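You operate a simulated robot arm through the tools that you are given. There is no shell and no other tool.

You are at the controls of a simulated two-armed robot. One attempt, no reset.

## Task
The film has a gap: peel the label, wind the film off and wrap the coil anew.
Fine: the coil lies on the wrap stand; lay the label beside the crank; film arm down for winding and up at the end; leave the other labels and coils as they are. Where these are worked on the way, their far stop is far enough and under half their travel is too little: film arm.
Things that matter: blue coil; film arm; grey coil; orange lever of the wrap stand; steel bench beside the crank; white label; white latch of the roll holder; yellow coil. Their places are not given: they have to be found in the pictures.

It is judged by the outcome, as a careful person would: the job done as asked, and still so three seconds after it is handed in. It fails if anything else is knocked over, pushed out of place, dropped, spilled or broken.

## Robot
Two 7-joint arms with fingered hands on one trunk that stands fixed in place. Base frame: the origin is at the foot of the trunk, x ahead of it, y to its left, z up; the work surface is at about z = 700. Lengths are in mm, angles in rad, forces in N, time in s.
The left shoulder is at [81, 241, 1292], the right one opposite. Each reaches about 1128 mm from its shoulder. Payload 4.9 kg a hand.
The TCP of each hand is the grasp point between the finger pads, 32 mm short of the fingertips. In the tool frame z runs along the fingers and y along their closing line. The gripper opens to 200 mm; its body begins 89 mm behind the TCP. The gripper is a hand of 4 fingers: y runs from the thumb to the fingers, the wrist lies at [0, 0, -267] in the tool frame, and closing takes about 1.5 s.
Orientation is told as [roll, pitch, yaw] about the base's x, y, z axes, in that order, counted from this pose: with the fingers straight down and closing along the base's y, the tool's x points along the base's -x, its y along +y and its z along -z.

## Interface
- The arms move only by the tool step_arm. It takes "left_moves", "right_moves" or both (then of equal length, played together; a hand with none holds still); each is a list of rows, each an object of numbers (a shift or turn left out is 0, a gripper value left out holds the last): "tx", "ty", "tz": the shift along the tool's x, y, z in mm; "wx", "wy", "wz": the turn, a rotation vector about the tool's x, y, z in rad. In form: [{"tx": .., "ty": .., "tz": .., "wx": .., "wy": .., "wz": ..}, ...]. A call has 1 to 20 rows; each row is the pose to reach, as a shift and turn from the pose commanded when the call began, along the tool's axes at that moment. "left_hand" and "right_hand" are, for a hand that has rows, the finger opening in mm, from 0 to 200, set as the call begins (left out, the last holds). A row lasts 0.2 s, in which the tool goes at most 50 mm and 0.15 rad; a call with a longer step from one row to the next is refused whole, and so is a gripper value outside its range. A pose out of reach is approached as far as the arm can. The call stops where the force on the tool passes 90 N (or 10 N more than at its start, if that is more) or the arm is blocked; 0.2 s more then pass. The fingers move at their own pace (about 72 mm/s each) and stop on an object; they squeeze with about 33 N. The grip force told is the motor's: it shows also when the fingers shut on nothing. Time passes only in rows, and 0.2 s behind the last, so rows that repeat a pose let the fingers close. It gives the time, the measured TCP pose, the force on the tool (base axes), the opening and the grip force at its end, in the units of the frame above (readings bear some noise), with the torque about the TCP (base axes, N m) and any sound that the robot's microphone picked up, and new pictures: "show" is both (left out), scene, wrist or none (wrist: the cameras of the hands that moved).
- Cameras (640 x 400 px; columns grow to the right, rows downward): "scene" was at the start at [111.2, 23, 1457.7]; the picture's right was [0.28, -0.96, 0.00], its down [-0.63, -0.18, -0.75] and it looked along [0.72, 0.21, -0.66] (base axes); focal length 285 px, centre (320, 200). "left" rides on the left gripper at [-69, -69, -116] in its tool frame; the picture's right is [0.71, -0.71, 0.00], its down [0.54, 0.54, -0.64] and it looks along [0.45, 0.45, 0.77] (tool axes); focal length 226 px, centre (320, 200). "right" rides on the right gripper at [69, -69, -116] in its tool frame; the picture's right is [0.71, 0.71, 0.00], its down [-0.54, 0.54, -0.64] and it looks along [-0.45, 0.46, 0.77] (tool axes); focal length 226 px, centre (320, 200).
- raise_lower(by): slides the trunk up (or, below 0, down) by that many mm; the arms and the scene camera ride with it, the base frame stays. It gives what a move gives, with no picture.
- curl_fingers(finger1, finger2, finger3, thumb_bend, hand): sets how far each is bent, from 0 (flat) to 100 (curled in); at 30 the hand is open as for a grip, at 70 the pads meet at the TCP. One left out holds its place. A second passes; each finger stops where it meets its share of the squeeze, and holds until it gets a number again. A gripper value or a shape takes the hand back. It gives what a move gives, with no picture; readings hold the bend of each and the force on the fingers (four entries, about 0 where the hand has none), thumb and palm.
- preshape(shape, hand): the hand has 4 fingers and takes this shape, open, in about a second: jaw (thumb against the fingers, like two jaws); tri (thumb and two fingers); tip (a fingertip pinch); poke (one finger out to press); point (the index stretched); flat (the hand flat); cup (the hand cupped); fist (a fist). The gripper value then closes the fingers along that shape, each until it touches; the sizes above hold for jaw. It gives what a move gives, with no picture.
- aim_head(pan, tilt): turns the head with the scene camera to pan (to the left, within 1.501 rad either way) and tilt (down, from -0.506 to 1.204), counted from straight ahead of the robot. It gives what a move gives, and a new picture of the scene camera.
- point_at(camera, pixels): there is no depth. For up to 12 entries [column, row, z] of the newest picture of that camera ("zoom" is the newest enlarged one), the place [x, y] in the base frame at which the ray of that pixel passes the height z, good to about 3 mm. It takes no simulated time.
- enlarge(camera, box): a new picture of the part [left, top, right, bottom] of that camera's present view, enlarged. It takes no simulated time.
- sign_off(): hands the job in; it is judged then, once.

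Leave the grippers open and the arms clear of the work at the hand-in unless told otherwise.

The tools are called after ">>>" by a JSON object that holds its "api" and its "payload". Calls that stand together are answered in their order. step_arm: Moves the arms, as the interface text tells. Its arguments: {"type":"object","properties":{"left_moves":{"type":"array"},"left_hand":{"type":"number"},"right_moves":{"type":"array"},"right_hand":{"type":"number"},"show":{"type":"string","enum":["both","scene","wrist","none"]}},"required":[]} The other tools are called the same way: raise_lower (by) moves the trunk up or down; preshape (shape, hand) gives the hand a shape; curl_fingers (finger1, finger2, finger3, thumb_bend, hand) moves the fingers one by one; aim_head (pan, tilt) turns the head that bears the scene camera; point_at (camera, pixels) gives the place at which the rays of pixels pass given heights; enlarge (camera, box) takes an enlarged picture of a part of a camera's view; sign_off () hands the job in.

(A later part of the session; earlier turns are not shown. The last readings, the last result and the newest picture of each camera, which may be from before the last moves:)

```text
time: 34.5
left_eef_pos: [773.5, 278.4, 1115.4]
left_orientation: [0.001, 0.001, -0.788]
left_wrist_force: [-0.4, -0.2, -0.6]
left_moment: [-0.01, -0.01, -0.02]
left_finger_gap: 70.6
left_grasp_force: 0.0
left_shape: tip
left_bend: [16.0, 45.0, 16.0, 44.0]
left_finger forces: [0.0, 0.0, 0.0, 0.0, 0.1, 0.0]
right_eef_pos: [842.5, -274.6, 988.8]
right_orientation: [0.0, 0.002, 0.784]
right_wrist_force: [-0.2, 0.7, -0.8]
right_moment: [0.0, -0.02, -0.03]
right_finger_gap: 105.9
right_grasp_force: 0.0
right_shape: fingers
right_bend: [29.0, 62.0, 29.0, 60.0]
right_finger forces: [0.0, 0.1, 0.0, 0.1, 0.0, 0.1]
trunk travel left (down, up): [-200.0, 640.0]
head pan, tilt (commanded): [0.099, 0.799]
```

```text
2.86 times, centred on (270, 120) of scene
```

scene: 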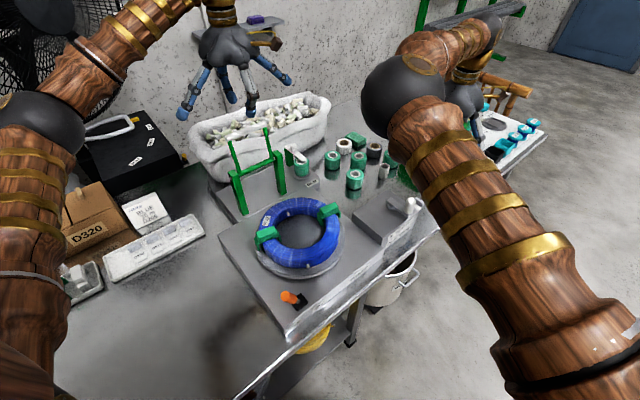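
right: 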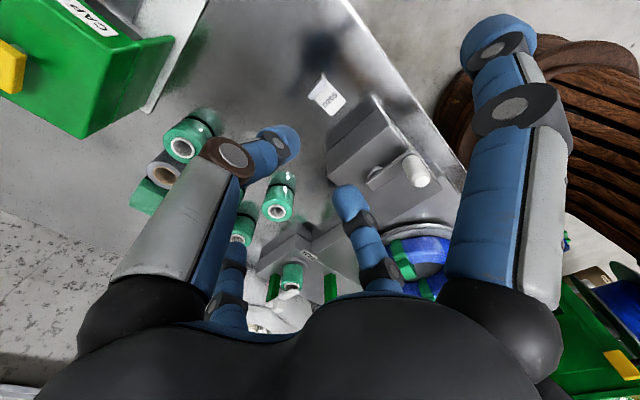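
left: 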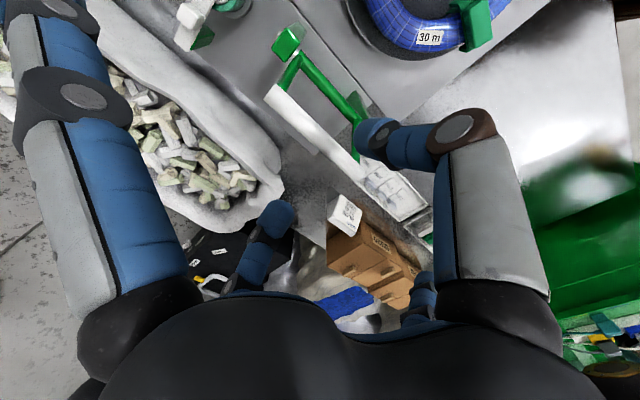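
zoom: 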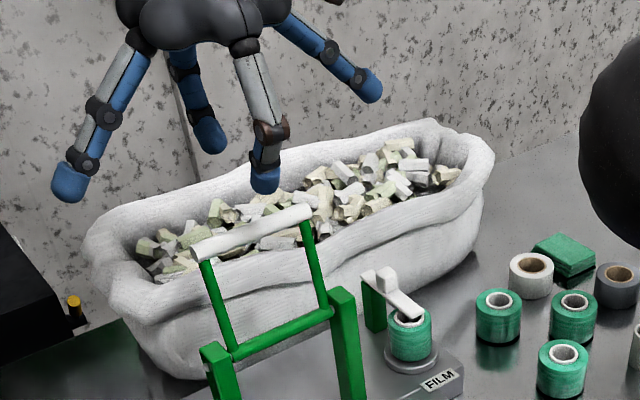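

The roller is centred below the open pinch (left px 319,138 versus expected 320,139). I descend 74 mm to TCP z≈1041.

>>> {"api": "step_arm", "payload": {"left_moves": [{"tz": 20}, {"tz": 40}, {"tz": 58}, {"tz": 74}], "left_hand": 60, "show": "both"}}

>>> {"api": "enlarge", "payload": {"camera": "left", "box": [220, 80, 420, 260]}}

>>> {"api": "enlarge", "payload": {"camera": "scene", "box": [200, 60, 320, 180]}}

```text
time: 35.5
left_eef_pos: [773.8, 277.9, 1039.6]
left_orientation: [-0.002, 0.0, -0.785]
left_wrist_force: [0.0, 0.9, 0.2]
left_moment: [0.01, -0.01, -0.01]
left_finger_gap: 60.3
left_grasp_force: 0.1
left_shape: tip
left_bend: [16.0, 48.0, 16.0, 47.0]
left_finger forces: [0.1, 0.0, 0.0, 0.0, 0.1, 0.1]
right_eef_pos: [842.7, -273.4, 988.8]
right_orientation: [-0.001, 0.0, 0.784]
right_wrist_force: [0.2, -0.4, 0.7]
right_moment: [0.0, 0.0, 0.03]
right_finger_gap: 105.8
right_grasp_force: 0.1
right_shape: fingers
right_bend: [29.0, 62.0, 29.0, 60.0]
right_finger forces: [0.0, 0.1, 0.1, 0.1, 0.0, 0.1]
trunk travel left (down, up): [-200.0, 640.0]
head pan, tilt (commanded): [0.099, 0.799]
```

scene: 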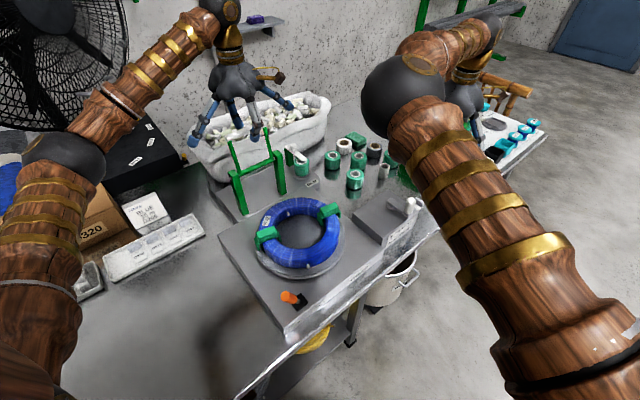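
left: 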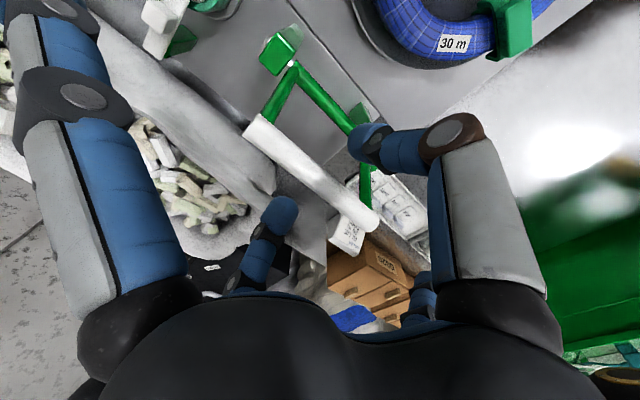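

```text
2.22 times, centred on (320, 170) of left
```

zoom: 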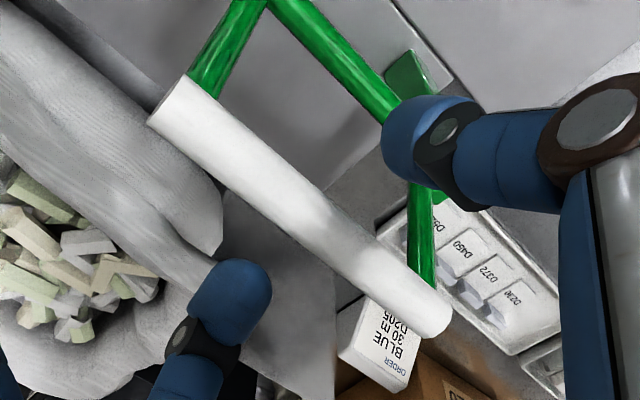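

```text
3.33 times, centred on (260, 120) of scene
```

zoom: 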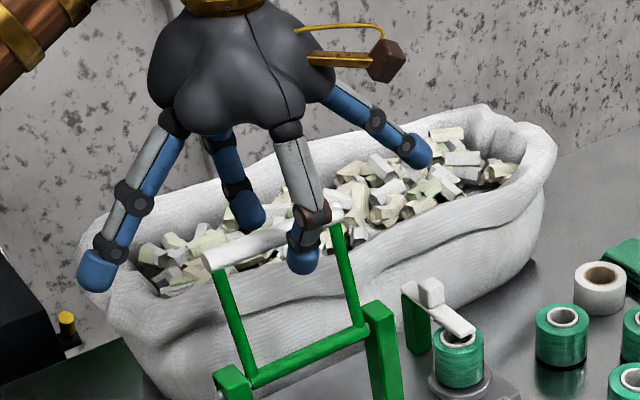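

The roller lies between thumb and finger 2. I close the pinch on it.

>>> {"api": "step_arm", "payload": {"left_moves": [{"tx": -5}, {"tx": -5}, {"tx": -5}, {"tx": -5}, {"tx": -5}, {"tx": -5}, {"tx": -5}], "left_hand": 0, "show": "wrist"}}

>>> {"api": "enlarge", "payload": {"camera": "scene", "box": [200, 60, 320, 180]}}

```text
time: 37.1
left_eef_pos: [778.4, 273.8, 1039.2]
left_orientation: [-0.001, 0.0, -0.786]
left_wrist_force: [-0.8, -1.8, -5.7]
left_moment: [-0.01, 0.04, 0.0]
left_finger_gap: 13.6
left_grasp_force: 32.8
left_shape: tip
left_bend: [29.0, 75.0, 29.0, 65.0]
left_finger forces: [0.0, 27.3, 0.1, 0.1, 28.8, 0.0]
right_eef_pos: [841.9, -273.5, 988.8]
right_orientation: [0.001, 0.0, 0.784]
right_wrist_force: [0.4, 0.4, -0.3]
right_moment: [-0.03, 0.02, -0.02]
right_finger_gap: 106.4
right_grasp_force: 0.1
right_shape: fingers
right_bend: [29.0, 62.0, 29.0, 60.0]
right_finger forces: [0.1, 0.0, 0.0, 0.1, 0.0, 0.1]
trunk travel left (down, up): [-200.0, 640.0]
head pan, tilt (commanded): [0.099, 0.799]
```

left: 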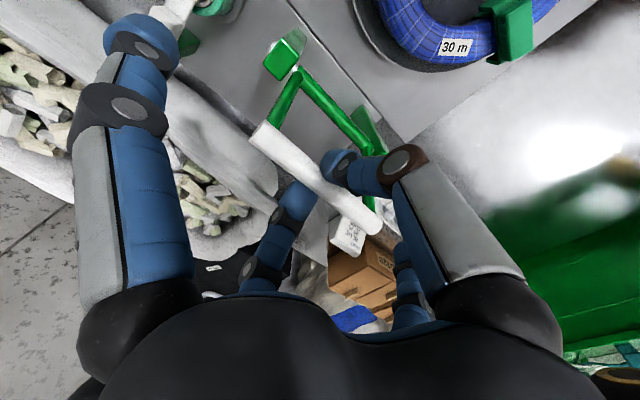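

```text
3.33 times, centred on (260, 120) of scene
```

zoom: 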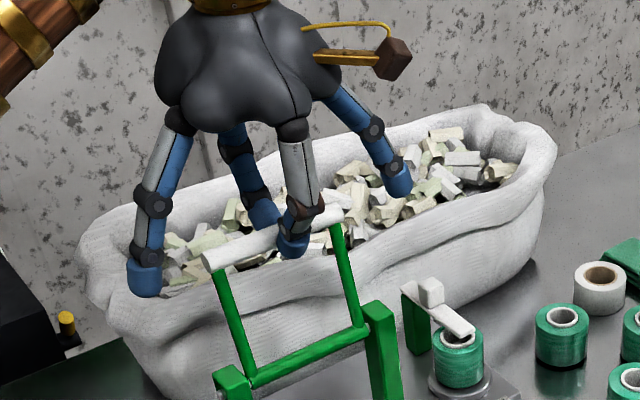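

The roller is held (about 28 N each side). I swing it forward along its arc (pivot v≈724, z≈902, radius ≈119): first 30°.

>>> {"api": "step_arm", "payload": {"left_moves": [{"ty": -10.4, "tz": -0.9}, {"ty": -20.8, "tz": -0.9}, {"ty": -31.1, "tz": 0}, {"ty": -41.4, "tz": 1.7}, {"ty": -51.4, "tz": 4.4}, {"ty": -61.2, "tz": 7.9}], "show": "both"}}

>>> {"api": "enlarge", "payload": {"camera": "scene", "box": [200, 80, 320, 200]}}

```text
time: 38.5
left_eef_pos: [735.1, 232.5, 1032.0]
left_orientation: [-0.001, 0.002, -0.784]
left_wrist_force: [5.3, 2.0, -6.3]
left_moment: [0.21, -0.25, 0.04]
left_finger_gap: 14.3
left_grasp_force: 33.4
left_shape: tip
left_bend: [29.0, 77.0, 29.0, 64.0]
left_finger forces: [0.0, 36.3, 0.0, 0.0, 33.0, 0.1]
right_eef_pos: [842.7, -273.4, 987.8]
right_orientation: [0.002, 0.0, 0.785]
right_wrist_force: [-0.2, -0.1, 0.1]
right_moment: [-0.01, 0.01, -0.03]
right_finger_gap: 105.9
right_grasp_force: 0.1
right_shape: fingers
right_bend: [29.0, 62.0, 29.0, 60.0]
right_finger forces: [0.1, 0.0, 0.0, 0.1, 0.0, 0.0]
trunk travel left (down, up): [-200.0, 640.0]
head pan, tilt (commanded): [0.099, 0.799]
```

scene: 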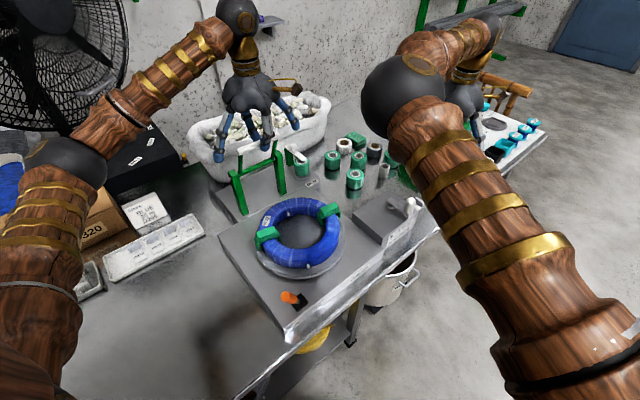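
left: 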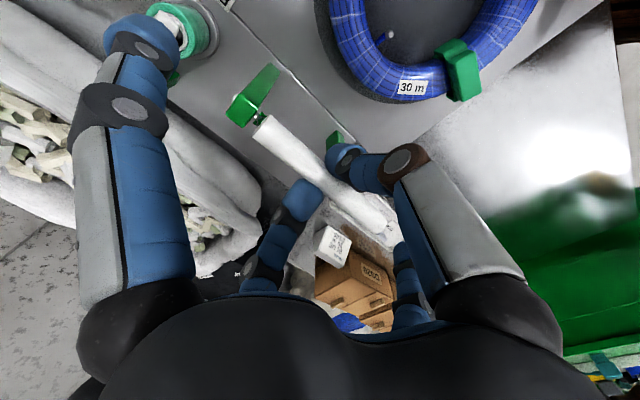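

```text
3.33 times, centred on (260, 140) of scene
```

zoom: 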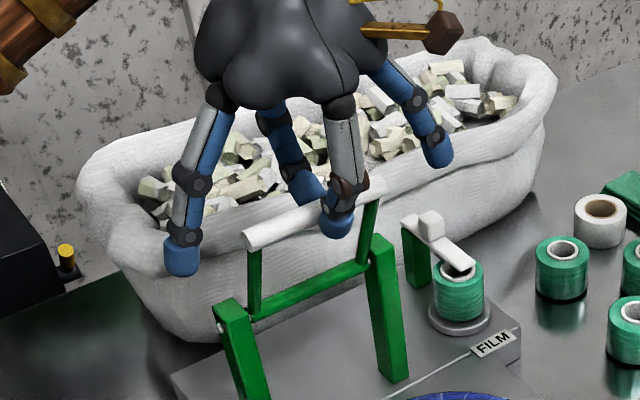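

It swings with only ~5–8 N. I go on along the arc from 30° to 70°.

>>> {"api": "step_arm", "payload": {"left_moves": [{"ty": -9.4, "tz": 4.4}, {"ty": -18.4, "tz": 9.5}, {"ty": -26.9, "tz": 15.4}, {"ty": -34.9, "tz": 22.1}, {"ty": -42.3, "tz": 29.4}, {"ty": -49, "tz": 37.3}, {"ty": -54.9, "tz": 45.8}, {"ty": -60.2, "tz": 54.8}], "show": "both"}}

>>> {"api": "enlarge", "payload": {"camera": "scene", "box": [210, 100, 350, 240]}}

```text
time: 40.3
left_eef_pos: [690.8, 188.9, 977.0]
left_orientation: [-0.001, -0.001, -0.787]
left_wrist_force: [3.4, 1.6, 0.2]
left_moment: [0.2, -0.23, 0.03]
left_finger_gap: 13.4
left_grasp_force: 33.0
left_shape: tip
left_bend: [29.0, 77.0, 29.0, 65.0]
left_finger forces: [0.0, 33.2, 0.0, 0.1, 21.4, 0.0]
right_eef_pos: [841.9, -273.9, 989.0]
right_orientation: [0.0, -0.001, 0.783]
right_wrist_force: [1.1, -0.8, 0.2]
right_moment: [0.03, -0.01, -0.01]
right_finger_gap: 106.1
right_grasp_force: 0.1
right_shape: fingers
right_bend: [29.0, 62.0, 29.0, 60.0]
right_finger forces: [0.0, 0.0, 0.0, 0.0, 0.1, 0.0]
trunk travel left (down, up): [-200.0, 640.0]
head pan, tilt (commanded): [0.099, 0.799]
```

scene: 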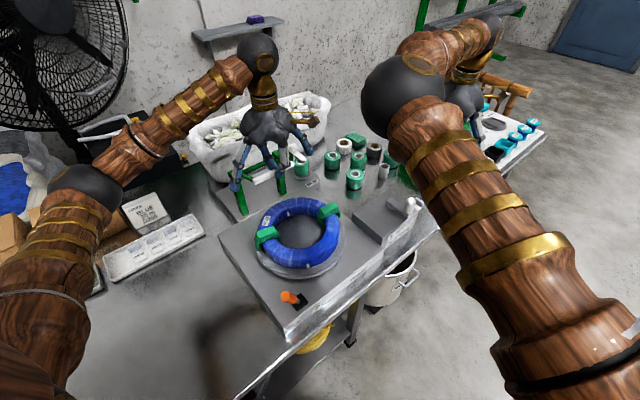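
left: 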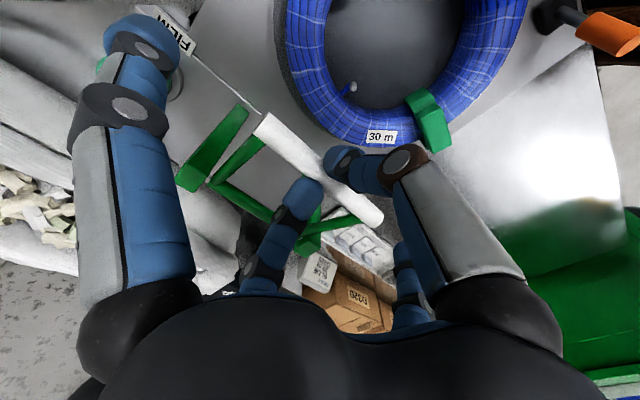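

```text
2.86 times, centred on (280, 170) of scene
```

zoom: 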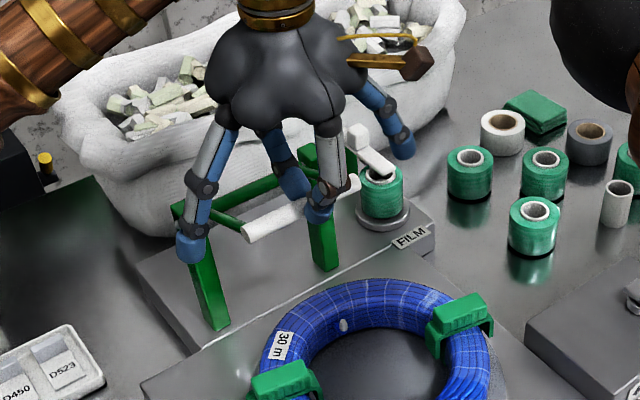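

Smooth. I continue from 70° to 100° of swing.

>>> {"api": "step_arm", "payload": {"left_moves": [{"ty": -4.4, "tz": 9.4}, {"ty": -8, "tz": 19.1}, {"ty": -10.7, "tz": 29.1}, {"ty": -12.5, "tz": 39.4}, {"ty": -13.5, "tz": 49.7}, {"ty": -13.5, "tz": 60.1}], "show": "both"}}

>>> {"api": "enlarge", "payload": {"camera": "scene", "box": [210, 110, 350, 250]}}

```text
time: 41.8
left_eef_pos: [681.1, 179.8, 931.6]
left_orientation: [0.012, -0.019, -0.786]
left_wrist_force: [-14.0, -2.2, 62.7]
left_moment: [-0.02, 0.49, -0.03]
left_finger_gap: 17.9
left_grasp_force: 33.1
left_shape: tip
left_bend: [29.0, 80.0, 29.0, 65.0]
left_finger forces: [0.0, 77.8, 0.1, 0.0, 56.6, 0.0]
right_eef_pos: [837.0, -274.7, 992.2]
right_orientation: [-0.001, -0.004, 0.785]
right_wrist_force: [-0.1, 0.6, -0.8]
right_moment: [0.02, 0.01, -0.02]
right_finger_gap: 106.0
right_grasp_force: 0.0
right_shape: fingers
right_bend: [29.0, 62.0, 29.0, 60.0]
right_finger forces: [0.0, 0.0, 0.1, 0.1, 0.0, 0.0]
trunk travel left (down, up): [-200.0, 640.0]
head pan, tilt (commanded): [0.099, 0.799]
stopped in row 6 (left hand): the force on the tool passed its limit at 92 N (the readings are from after the stop); the commanded pose is now the measured one
```

scene: 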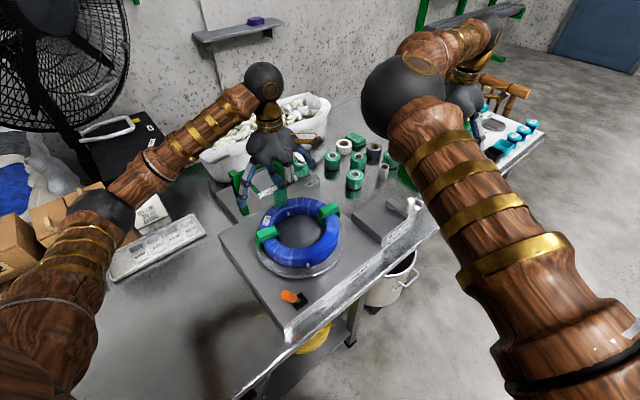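
left: 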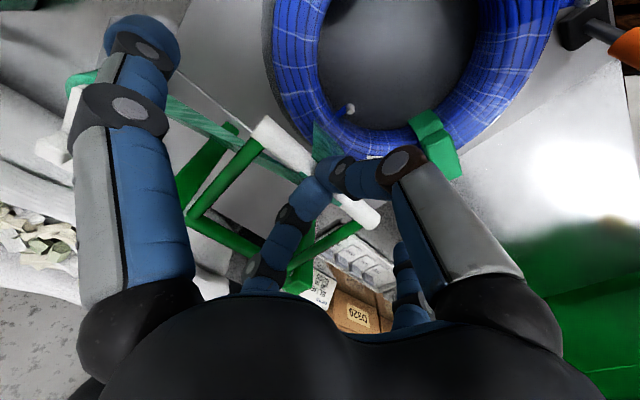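

```text
2.86 times, centred on (280, 180) of scene
```

zoom: 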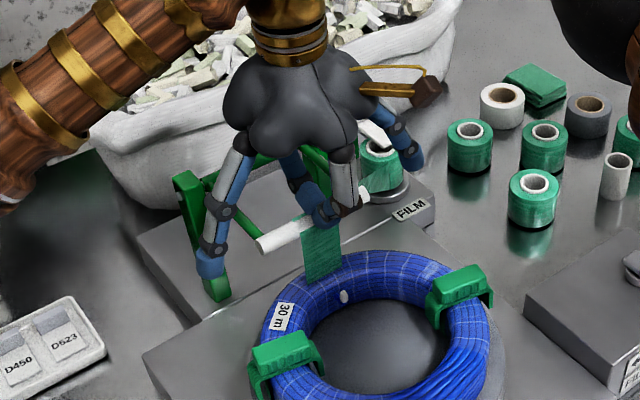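

The arm has come to its lower stop (92 N at the end) and a film web has appeared from the roll over the roller to the coil — the arm is down. I open the pinch and then lift away.

>>> {"api": "step_arm", "payload": {"left_moves": [{}, {}, {}, {}, {}], "left_hand": 70, "show": "wrist"}}

>>> {"api": "enlarge", "payload": {"camera": "scene", "box": [220, 130, 340, 230]}}

```text
time: 43.0
left_eef_pos: [683.9, 179.3, 925.1]
left_orientation: [0.008, -0.01, -0.784]
left_wrist_force: [-0.2, 0.2, -0.2]
left_moment: [0.02, -0.02, 0.01]
left_finger_gap: 69.4
left_grasp_force: 0.1
left_shape: tip
left_bend: [16.0, 45.0, 16.0, 44.0]
left_finger forces: [0.0, 0.1, 0.1, 0.0, 0.1, 0.0]
right_eef_pos: [842.8, -274.4, 989.7]
right_orientation: [0.001, 0.0, 0.784]
right_wrist_force: [-0.7, -0.4, -0.5]
right_moment: [0.01, -0.02, 0.02]
right_finger_gap: 106.0
right_grasp_force: 0.0
right_shape: fingers
right_bend: [29.0, 62.0, 29.0, 60.0]
right_finger forces: [0.0, 0.1, 0.0, 0.0, 0.0, 0.1]
trunk travel left (down, up): [-200.0, 640.0]
head pan, tilt (commanded): [0.099, 0.799]
```

left: 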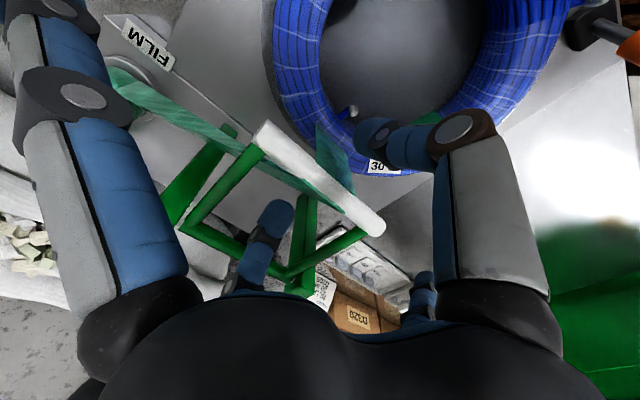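

```text
4.00 times, centred on (280, 180) of scene
```

zoom: 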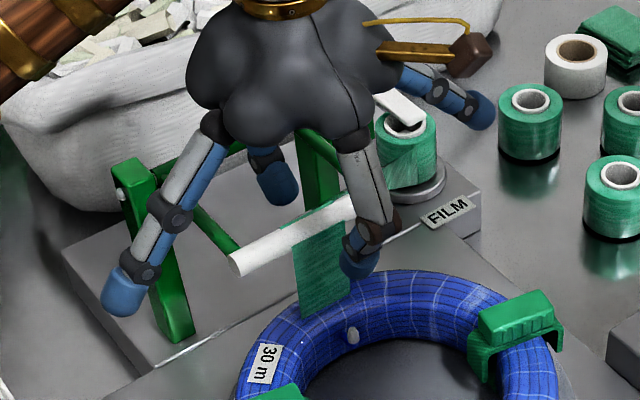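

The arm stays down. I lift the left hand straight up and then to the left, clear of the stand.

>>> {"api": "step_arm", "payload": {"left_moves": [{"tz": -30}, {"tz": -65}, {"tz": -105}, {"tz": -150}, {"tz": -195}], "show": "both"}}

>>> {"api": "enlarge", "payload": {"camera": "scene", "box": [210, 130, 350, 290]}}

```text
time: 44.2
left_eef_pos: [681.1, 180.5, 1120.6]
left_orientation: [0.008, -0.01, -0.783]
left_wrist_force: [0.4, -0.1, 0.2]
left_moment: [-0.03, -0.02, 0.03]
left_finger_gap: 69.8
left_grasp_force: 0.1
left_shape: tip
left_bend: [16.0, 45.0, 16.0, 44.0]
left_finger forces: [0.1, 0.0, 0.1, 0.1, 0.1, 0.1]
right_eef_pos: [839.8, -274.5, 989.9]
right_orientation: [-0.001, -0.001, 0.785]
right_wrist_force: [0.0, -0.3, -1.0]
right_moment: [0.0, -0.01, 0.03]
right_finger_gap: 106.0
right_grasp_force: 0.0
right_shape: fingers
right_bend: [29.0, 62.0, 29.0, 60.0]
right_finger forces: [0.1, 0.0, 0.1, 0.0, 0.0, 0.1]
trunk travel left (down, up): [-200.0, 640.0]
head pan, tilt (commanded): [0.099, 0.799]
```

scene: 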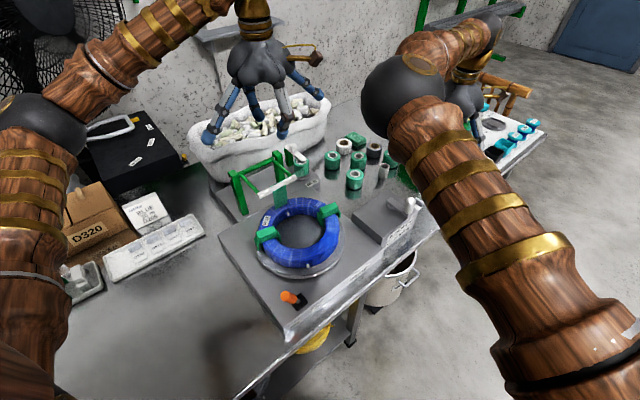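
left: 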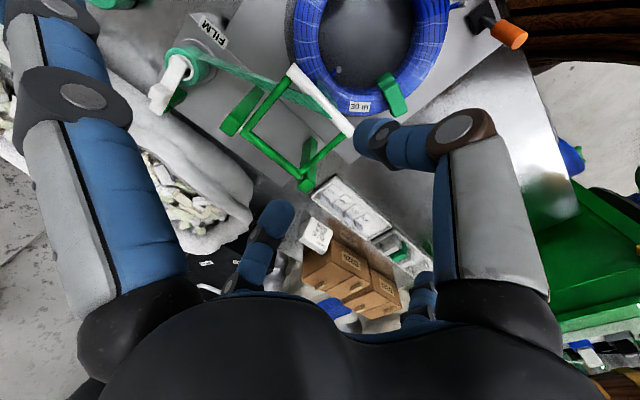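

```text
2.50 times, centred on (280, 210) of scene
```

zoom: 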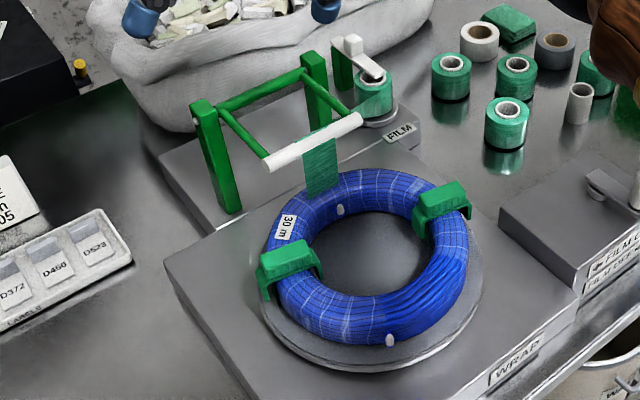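

The film arm is down and stays. Now the orange lever; I read its place in the left camera (tip ~ (520,38), foot ~ (484,22)) and the scene camera.

>>> {"api": "enlarge", "payload": {"camera": "left", "box": [440, 0, 560, 80]}}

>>> {"api": "enlarge", "payload": {"camera": "scene", "box": [265, 275, 335, 335]}}

```text
5.00 times, centred on (500, 40) of left
```

zoom: 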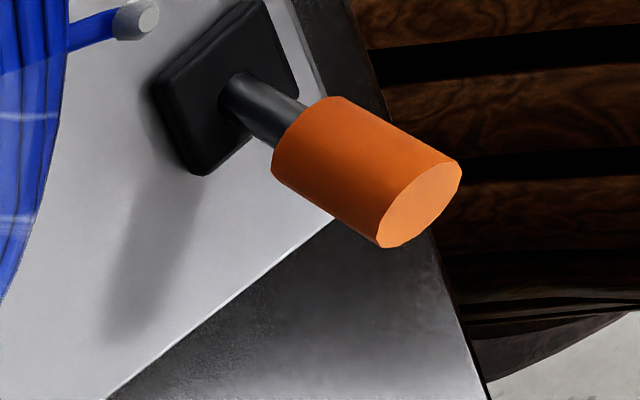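

```text
6.67 times, centred on (300, 305) of scene
```

zoom: 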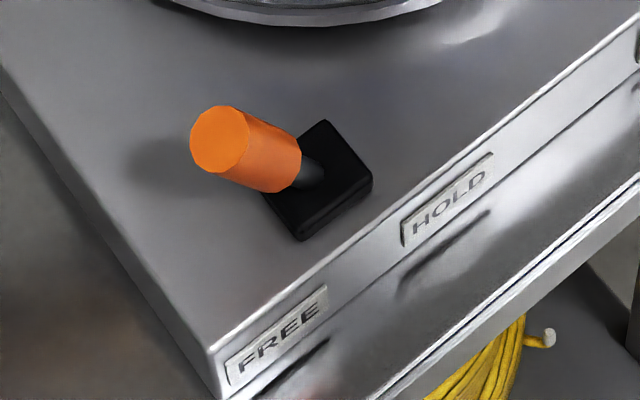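

>>> {"api": "point_at", "payload": {"camera": "left", "pixels": [[520.4, 41, 800], [520.4, 41, 820], [520.4, 41, 840], [496, 27, 790], [496, 27, 800], [484, 19, 765], [484, 19, 775]]}}

>>> {"api": "point_at", "payload": {"camera": "scene", "pixels": [[284.7, 296, 800], [284.7, 296, 820], [284.7, 296, 840], [296.2, 300.5, 790], [296.2, 300.5, 800], [299.5, 301.2, 765], [299.5, 301.2, 775]]}}

```text
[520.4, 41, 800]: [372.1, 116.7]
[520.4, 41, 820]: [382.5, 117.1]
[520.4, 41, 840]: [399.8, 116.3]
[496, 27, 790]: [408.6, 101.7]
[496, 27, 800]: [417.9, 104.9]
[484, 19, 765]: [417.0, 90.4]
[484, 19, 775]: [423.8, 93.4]
```

```text
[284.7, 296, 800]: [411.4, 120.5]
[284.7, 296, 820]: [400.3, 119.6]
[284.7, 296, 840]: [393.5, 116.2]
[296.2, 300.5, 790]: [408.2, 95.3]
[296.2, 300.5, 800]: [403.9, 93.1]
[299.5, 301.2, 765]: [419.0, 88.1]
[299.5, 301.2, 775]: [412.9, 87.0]
```

The lever foot is at about (418,90,767) and its tip at (396,117,837): it leans toward FREE. The near-in pose would fold the arm tightly, so I raise the trunk by 200 mm for room.

>>> {"api": "raise_lower", "payload": {"by": 200}}

>>> {"api": "preshape", "payload": {"hand": "left", "shape": "jaw"}}

```text
time: 46.3
left_eef_pos: [681.5, 180.9, 1320.4]
left_orientation: [0.007, -0.01, -0.783]
left_wrist_force: [-0.4, 0.2, 0.2]
left_moment: [0.01, -0.01, 0.02]
left_finger_gap: 69.6
left_grasp_force: 0.0
left_shape: tip
left_bend: [16.0, 45.0, 16.0, 44.0]
left_finger forces: [0.1, 0.1, 0.0, 0.0, 0.0, 0.0]
right_eef_pos: [842.0, -273.6, 1189.2]
right_orientation: [0.001, 0.001, 0.783]
right_wrist_force: [0.6, 0.4, -0.1]
right_moment: [0.02, 0.0, -0.01]
right_finger_gap: 106.1
right_grasp_force: 0.1
right_shape: fingers
right_bend: [29.0, 62.0, 29.0, 60.0]
right_finger forces: [0.1, 0.1, 0.1, 0.0, 0.0, 0.1]
trunk travel left (down, up): [-400.0, 440.0]
head pan, tilt (commanded): [0.099, 0.799]
```

```text
time: 47.2
left_eef_pos: [680.9, 181.2, 1320.8]
left_orientation: [0.005, -0.011, -0.785]
left_wrist_force: [-0.6, 0.1, -1.4]
left_moment: [-0.01, 0.01, 0.01]
left_finger_gap: 200.0
left_grasp_force: 0.1
left_shape: jaw
left_bend: [30.0, 30.0, 30.0, 30.0]
left_finger forces: [0.1, 0.1, 0.0, 0.1, 0.0, 0.0]
right_eef_pos: [842.4, -272.8, 1188.4]
right_orientation: [0.0, 0.0, 0.783]
right_wrist_force: [0.3, 0.2, -1.2]
right_moment: [0.01, 0.01, 0.02]
right_finger_gap: 105.9
right_grasp_force: 0.2
right_shape: fingers
right_bend: [29.0, 62.0, 29.0, 60.0]
right_finger forces: [0.1, 0.0, 0.0, 0.0, 0.0, 0.0]
trunk travel left (down, up): [-400.0, 440.0]
head pan, tilt (commanded): [0.099, 0.799]
```

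I move the left hand, closing into a tight cluster, to about (354,156,1000), left of the lever.

>>> {"api": "step_arm", "payload": {"left_moves": [{"tx": 21, "ty": -25, "tz": 30}, {"tx": 42, "ty": -50, "tz": 60}, {"tx": 64, "ty": -75, "tz": 92}, {"tx": 85, "ty": -100, "tz": 124}, {"tx": 107, "ty": -125, "tz": 156}, {"tx": 128, "ty": -150, "tz": 188}, {"tx": 150, "ty": -175, "tz": 221}, {"tx": 171, "ty": -200, "tz": 254}, {"tx": 192, "ty": -225, "tz": 287}, {"tx": 213.5, "ty": -249, "tz": 320}], "left_hand": 0, "show": "both"}}

```text
time: 49.4
left_eef_pos: [370.7, 151.5, 991.2]
left_orientation: [0.005, -0.008, -0.786]
left_wrist_force: [-0.5, 0.3, 0.2]
left_moment: [0.02, -0.01, 0.01]
left_finger_gap: 0.0
left_grasp_force: 33.2
left_shape: jaw
left_bend: [70.0, 70.0, 70.0, 70.0]
left_finger forces: [0.1, 0.1, 0.0, 0.0, 0.0, 0.1]
left hand out of reach, approached as far as the arm can: row 10
right_eef_pos: [840.7, -273.6, 1191.4]
right_orientation: [0.002, -0.001, 0.784]
right_wrist_force: [0.9, 0.9, 0.2]
right_moment: [0.01, -0.01, 0.01]
right_finger_gap: 106.1
right_grasp_force: 0.1
right_shape: fingers
right_bend: [29.0, 62.0, 29.0, 60.0]
right_finger forces: [0.0, 0.1, 0.0, 0.1, 0.0, 0.1]
trunk travel left (down, up): [-400.0, 440.0]
head pan, tilt (commanded): [0.099, 0.799]
```

scene: 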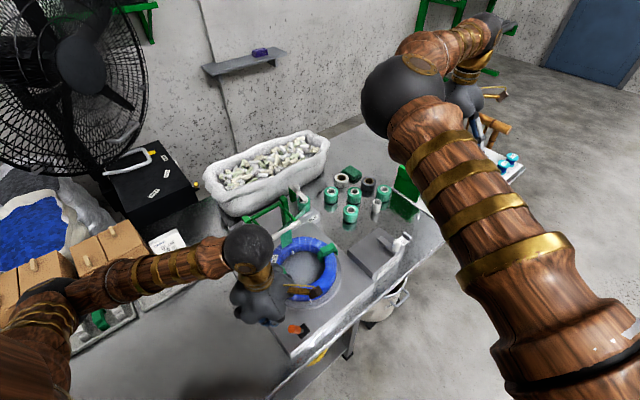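
left: 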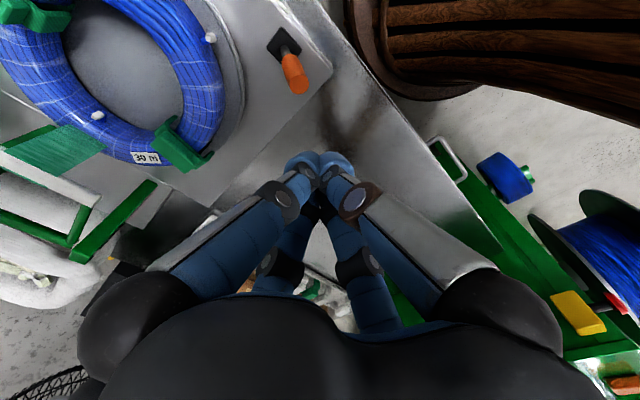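

The arm stops a bit short, at (371,152,991). Going lower should ease the reach; I descend 90 mm and see where it comes.

>>> {"api": "step_arm", "payload": {"left_moves": [{"tz": 20}, {"tz": 40}, {"tz": 60}, {"tz": 80}], "show": "both"}}

>>> {"api": "enlarge", "payload": {"camera": "left", "box": [220, 0, 420, 220]}}

```text
time: 50.4
left_eef_pos: [371.3, 151.9, 909.5]
left_orientation: [0.007, -0.013, -0.784]
left_wrist_force: [-0.6, 0.0, 0.0]
left_moment: [0.0, -0.03, 0.0]
left_finger_gap: 0.0
left_grasp_force: 33.3
left_shape: jaw
left_bend: [70.0, 70.0, 70.0, 70.0]
left_finger forces: [0.0, 0.0, 0.0, 0.1, 0.0, 0.1]
right_eef_pos: [841.4, -274.0, 1189.2]
right_orientation: [0.0, -0.001, 0.783]
right_wrist_force: [-0.5, -0.9, 0.0]
right_moment: [0.01, 0.01, 0.04]
right_finger_gap: 106.2
right_grasp_force: 0.0
right_shape: fingers
right_bend: [29.0, 62.0, 29.0, 60.0]
right_finger forces: [0.0, 0.0, 0.0, 0.0, 0.0, 0.0]
trunk travel left (down, up): [-400.0, 440.0]
head pan, tilt (commanded): [0.099, 0.799]
```

scene: 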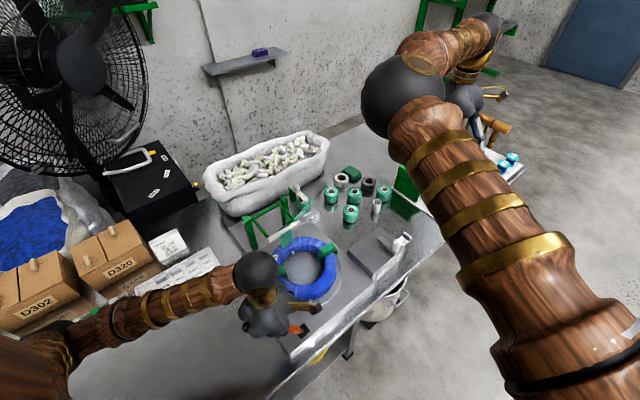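
left: 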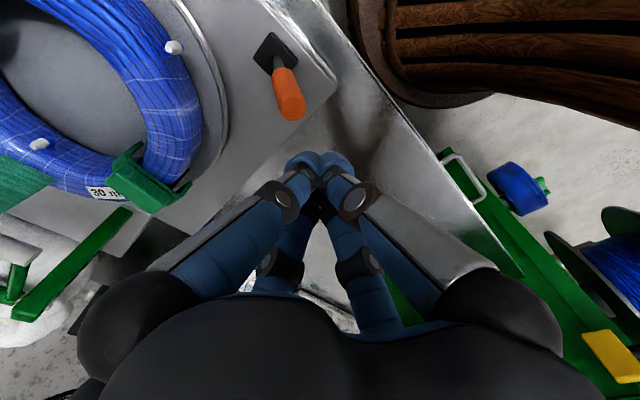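

```text
1.82 times, centred on (320, 110) of left
```

zoom: 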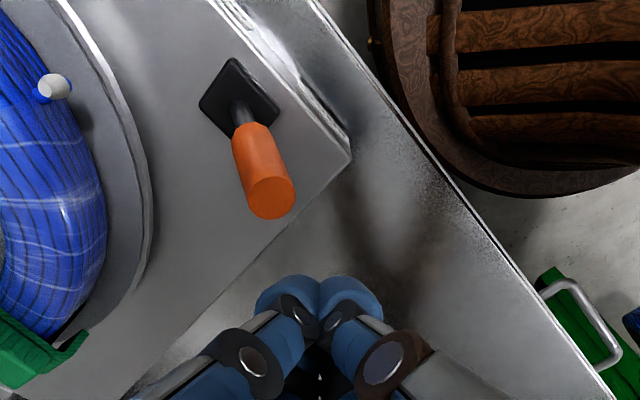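

It follows now. I shift 8 mm away from the lever and 7 mm toward the front, then descend to TCP z≈846.

>>> {"api": "step_arm", "payload": {"left_moves": [{"tx": 8, "ty": -7}, {"tx": 8, "ty": -7, "tz": 16}, {"tx": 8, "ty": -7, "tz": 32}, {"tx": 8, "ty": -7, "tz": 48}, {"tx": 8, "ty": -7, "tz": 64}], "show": "both"}}

>>> {"api": "enlarge", "payload": {"camera": "left", "box": [220, 40, 420, 240]}}

>>> {"api": "enlarge", "payload": {"camera": "scene", "box": [220, 240, 340, 360]}}

```text
time: 51.6
left_eef_pos: [363.5, 151.1, 847.4]
left_orientation: [0.006, -0.011, -0.782]
left_wrist_force: [0.5, -0.2, 0.2]
left_moment: [-0.01, -0.01, -0.02]
left_finger_gap: 0.0
left_grasp_force: 33.0
left_shape: jaw
left_bend: [70.0, 70.0, 70.0, 70.0]
left_finger forces: [0.0, 0.0, 0.0, 0.0, 0.0, 0.0]
right_eef_pos: [839.7, -273.1, 1188.5]
right_orientation: [0.0, -0.001, 0.784]
right_wrist_force: [0.0, -0.7, 0.2]
right_moment: [0.02, -0.03, 0.01]
right_finger_gap: 106.2
right_grasp_force: 0.1
right_shape: fingers
right_bend: [29.0, 62.0, 29.0, 60.0]
right_finger forces: [0.0, 0.0, 0.0, 0.0, 0.0, 0.0]
trunk travel left (down, up): [-400.0, 440.0]
head pan, tilt (commanded): [0.099, 0.799]
```

scene: 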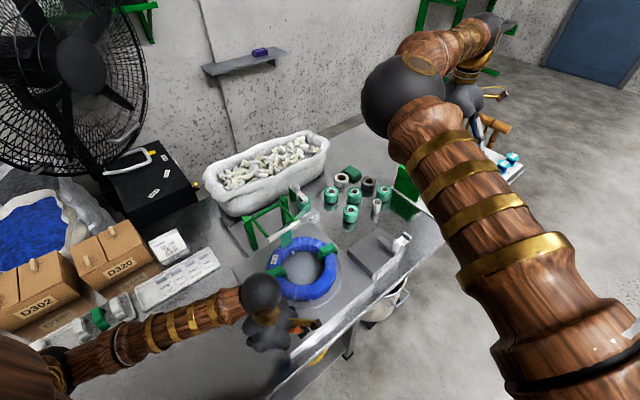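
left: 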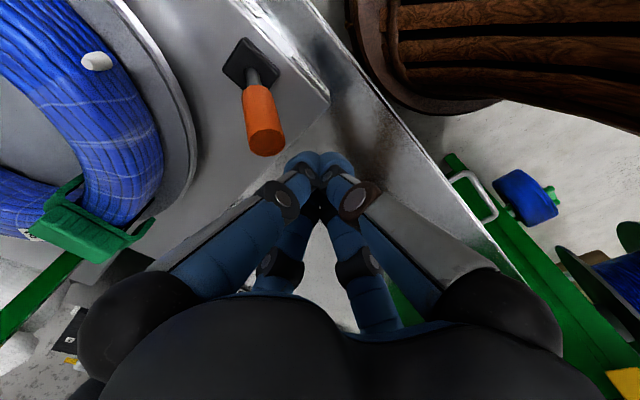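

```text
2.00 times, centred on (320, 140) of left
```

zoom: 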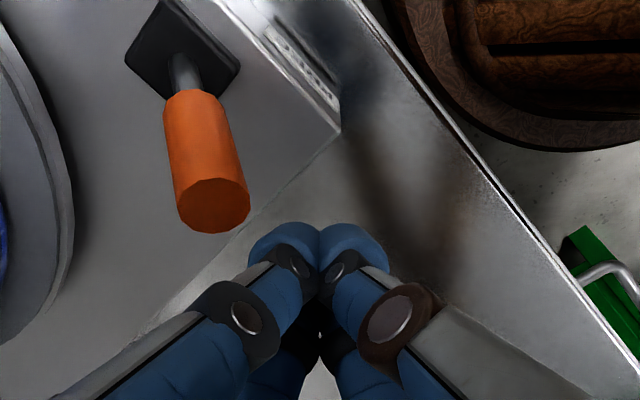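

```text
3.33 times, centred on (280, 300) of scene
```

zoom: 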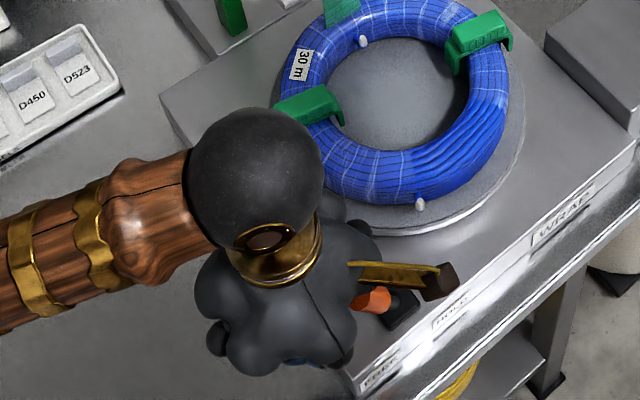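

The lever tip is 50 mm ahead along +u (tool −x), centred. I push along −tool x in 6 mm rows up to 60 mm.

>>> {"api": "step_arm", "payload": {"left_moves": [{"tx": -6}, {"tx": -12}, {"tx": -18}, {"tx": -24}, {"tx": -30}, {"tx": -36}, {"tx": -42}, {"tx": -48}, {"tx": -54}, {"tx": -60}], "show": "both"}}

>>> {"api": "enlarge", "payload": {"camera": "left", "box": [220, 40, 420, 240]}}

>>> {"api": "enlarge", "payload": {"camera": "scene", "box": [220, 240, 340, 360]}}

```text
time: 53.8
left_eef_pos: [406.3, 108.8, 848.2]
left_orientation: [0.007, -0.01, -0.784]
left_wrist_force: [0.6, -0.1, -0.3]
left_moment: [0.01, 0.0, 0.02]
left_finger_gap: 0.0
left_grasp_force: 33.3
left_shape: jaw
left_bend: [70.0, 70.0, 70.0, 70.0]
left_finger forces: [0.0, 0.0, 0.0, 0.1, 0.0, 0.0]
right_eef_pos: [841.5, -274.4, 1188.6]
right_orientation: [0.0, 0.0, 0.784]
right_wrist_force: [-0.1, 0.6, 0.7]
right_moment: [0.02, -0.03, 0.0]
right_finger_gap: 105.8
right_grasp_force: 0.1
right_shape: fingers
right_bend: [29.0, 62.0, 29.0, 60.0]
right_finger forces: [0.0, 0.1, 0.0, 0.0, 0.0, 0.1]
trunk travel left (down, up): [-400.0, 440.0]
head pan, tilt (commanded): [0.099, 0.799]
```

scene: 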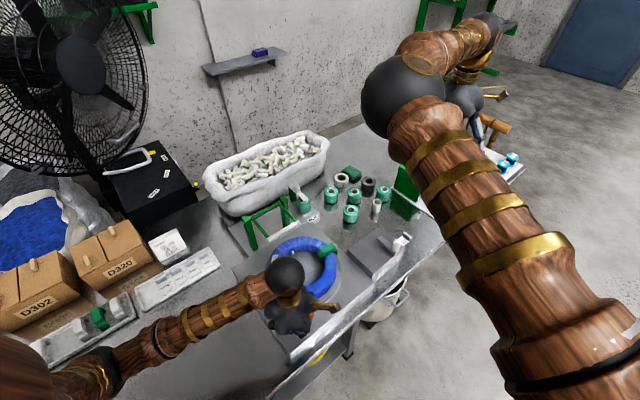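
left: 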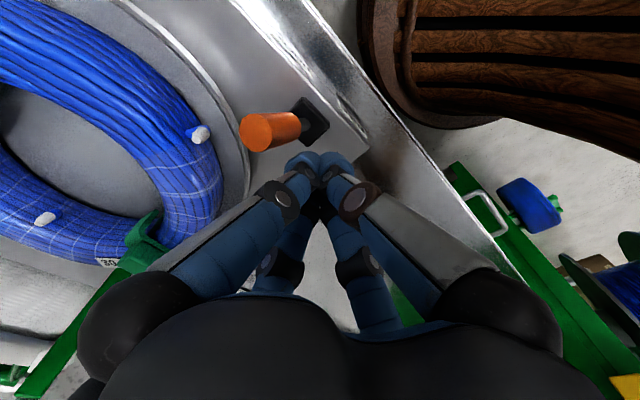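

```text
2.00 times, centred on (320, 140) of left
```

zoom: 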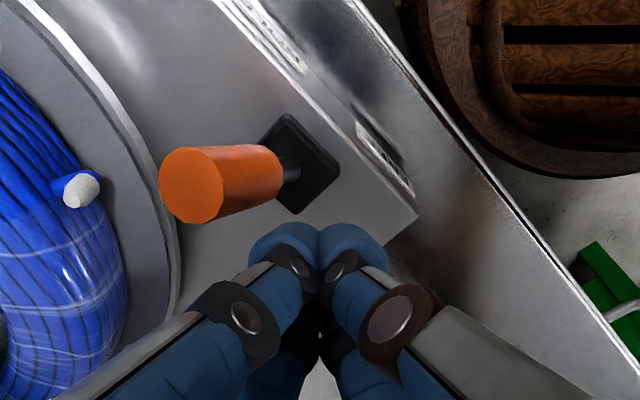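

```text
3.33 times, centred on (280, 300) of scene
```

zoom: 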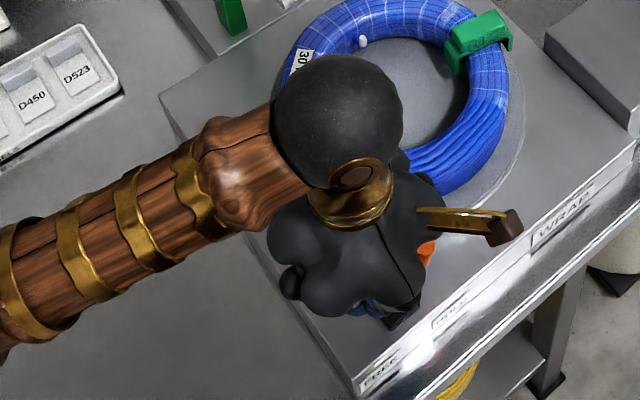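

The lever has snapped over: its tip is now at u≈268, leaning toward HOLD, with no force left on the hand. I lift the left hand and bring it back up and left, out of the way.

>>> {"api": "step_arm", "payload": {"left_moves": [{"tz": -45}, {"tz": -90}, {"tx": 6, "ty": 35, "tz": -120}, {"tx": 12, "ty": 70, "tz": -150}, {"tx": 18, "ty": 105, "tz": -180}, {"tx": 24, "ty": 140, "tz": -210}, {"tx": 30, "ty": 175, "tz": -240}, {"tx": 36, "ty": 210, "tz": -270}, {"tx": 42, "ty": 240, "tz": -300}, {"tx": 47, "ty": 265, "tz": -330}], "left_hand": 100, "show": "scene"}}

>>> {"api": "enlarge", "payload": {"camera": "scene", "box": [240, 210, 380, 370]}}

```text
time: 56.0
left_eef_pos: [554.8, 329.5, 1179.6]
left_orientation: [0.005, -0.011, -0.785]
left_wrist_force: [-0.8, 0.3, -0.8]
left_moment: [0.02, -0.01, -0.01]
left_finger_gap: 99.7
left_grasp_force: 0.1
left_shape: jaw
left_bend: [38.0, 38.0, 38.0, 36.0]
left_finger forces: [0.0, 0.0, 0.1, 0.1, 0.0, 0.1]
right_eef_pos: [841.2, -272.9, 1189.7]
right_orientation: [0.0, 0.0, 0.784]
right_wrist_force: [-0.2, 0.2, -0.4]
right_moment: [-0.02, 0.01, 0.0]
right_finger_gap: 106.2
right_grasp_force: 0.1
right_shape: fingers
right_bend: [29.0, 62.0, 29.0, 60.0]
right_finger forces: [0.1, 0.1, 0.0, 0.1, 0.0, 0.1]
trunk travel left (down, up): [-400.0, 440.0]
head pan, tilt (commanded): [0.099, 0.799]
```

scene: 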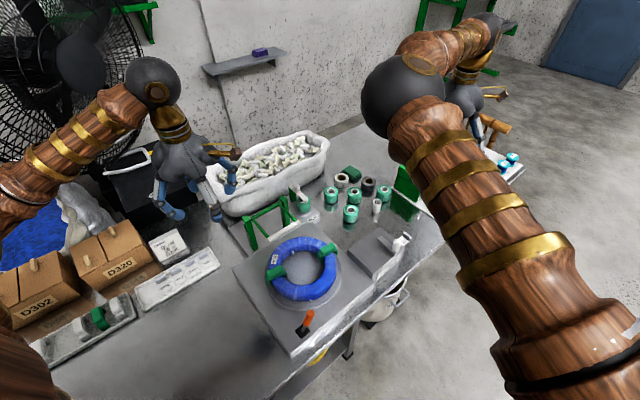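

```text
2.50 times, centred on (310, 290) of scene
```

zoom: 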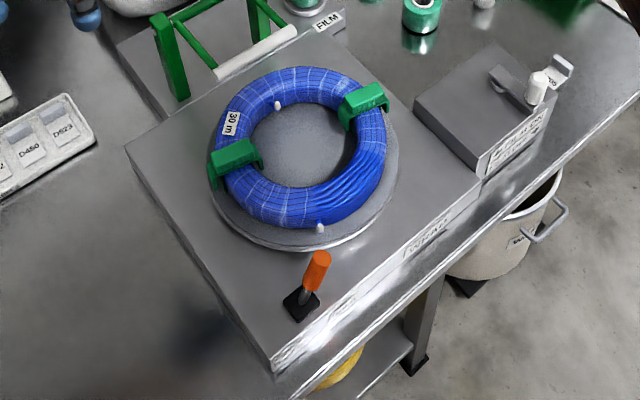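

The lever now leans to HOLD. I check the film web and the coil in a close view.

>>> {"api": "enlarge", "payload": {"camera": "scene", "box": [230, 180, 350, 310]}}

>>> {"api": "enlarge", "payload": {"camera": "scene", "box": [355, 220, 425, 285]}}

```text
3.08 times, centred on (290, 245) of scene
```

zoom: 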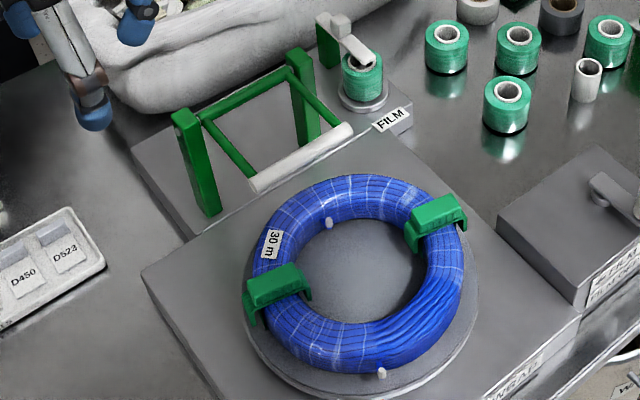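

```text
6.15 times, centred on (390, 252) of scene
```

zoom: 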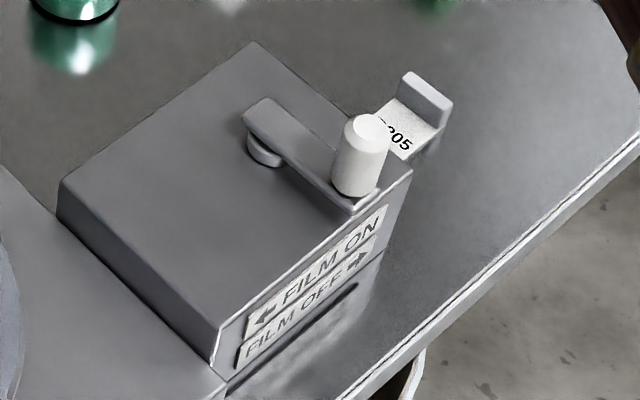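

The film web vanished when the lever went to HOLD, so HOLD seems to lock the coil; winding needs FREE. I'll put the lever back: the left hand goes, closed, to the other side of the lever at (474,27), first high.

>>> {"api": "step_arm", "payload": {"left_moves": [{"tx": -20, "ty": -34, "tz": 22}, {"tx": -40, "ty": -68, "tz": 45}, {"tx": -60, "ty": -102, "tz": 67}, {"tx": -80, "ty": -136, "tz": 90}, {"tx": -100, "ty": -170, "tz": 112}, {"tx": -120, "ty": -204, "tz": 135}, {"tx": -139, "ty": -238, "tz": 157}, {"tx": -157, "ty": -271.5, "tz": 180}, {"tx": -157, "ty": -271.5, "tz": 180}], "left_hand": 0, "show": "both"}}

>>> {"api": "enlarge", "payload": {"camera": "left", "box": [220, 40, 420, 240]}}

```text
time: 58.0
left_eef_pos: [475.9, 27.2, 998.9]
left_orientation: [0.006, -0.011, -0.783]
left_wrist_force: [0.4, -0.5, -0.3]
left_moment: [0.01, 0.0, 0.0]
left_finger_gap: 0.0
left_grasp_force: 32.7
left_shape: jaw
left_bend: [70.0, 70.0, 70.0, 70.0]
left_finger forces: [0.1, 0.0, 0.0, 0.1, 0.0, 0.0]
right_eef_pos: [841.7, -273.3, 1189.3]
right_orientation: [-0.002, 0.001, 0.783]
right_wrist_force: [-0.5, -0.3, 0.3]
right_moment: [-0.02, 0.03, -0.03]
right_finger_gap: 106.0
right_grasp_force: 0.2
right_shape: fingers
right_bend: [29.0, 62.0, 29.0, 60.0]
right_finger forces: [0.0, 0.1, 0.1, 0.1, 0.0, 0.0]
trunk travel left (down, up): [-400.0, 440.0]
head pan, tilt (commanded): [0.099, 0.799]
```

scene: 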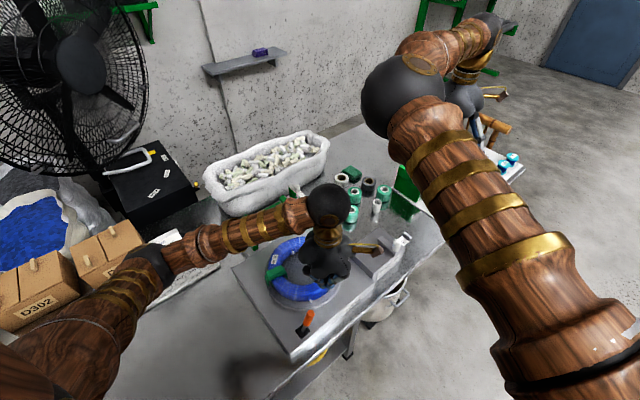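
left: 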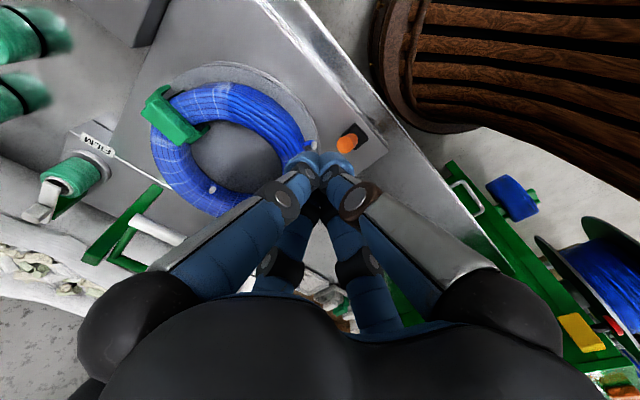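

```text
2.00 times, centred on (320, 140) of left
```

zoom: 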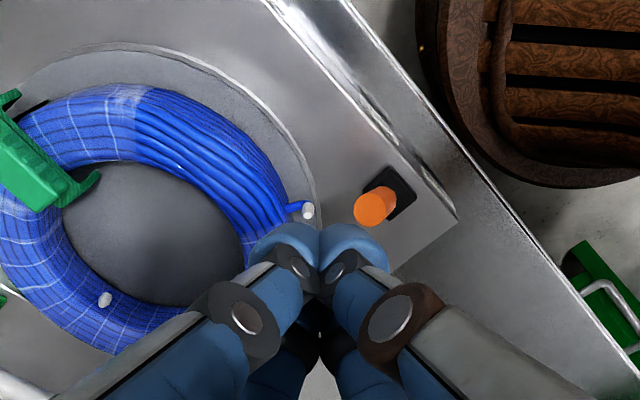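

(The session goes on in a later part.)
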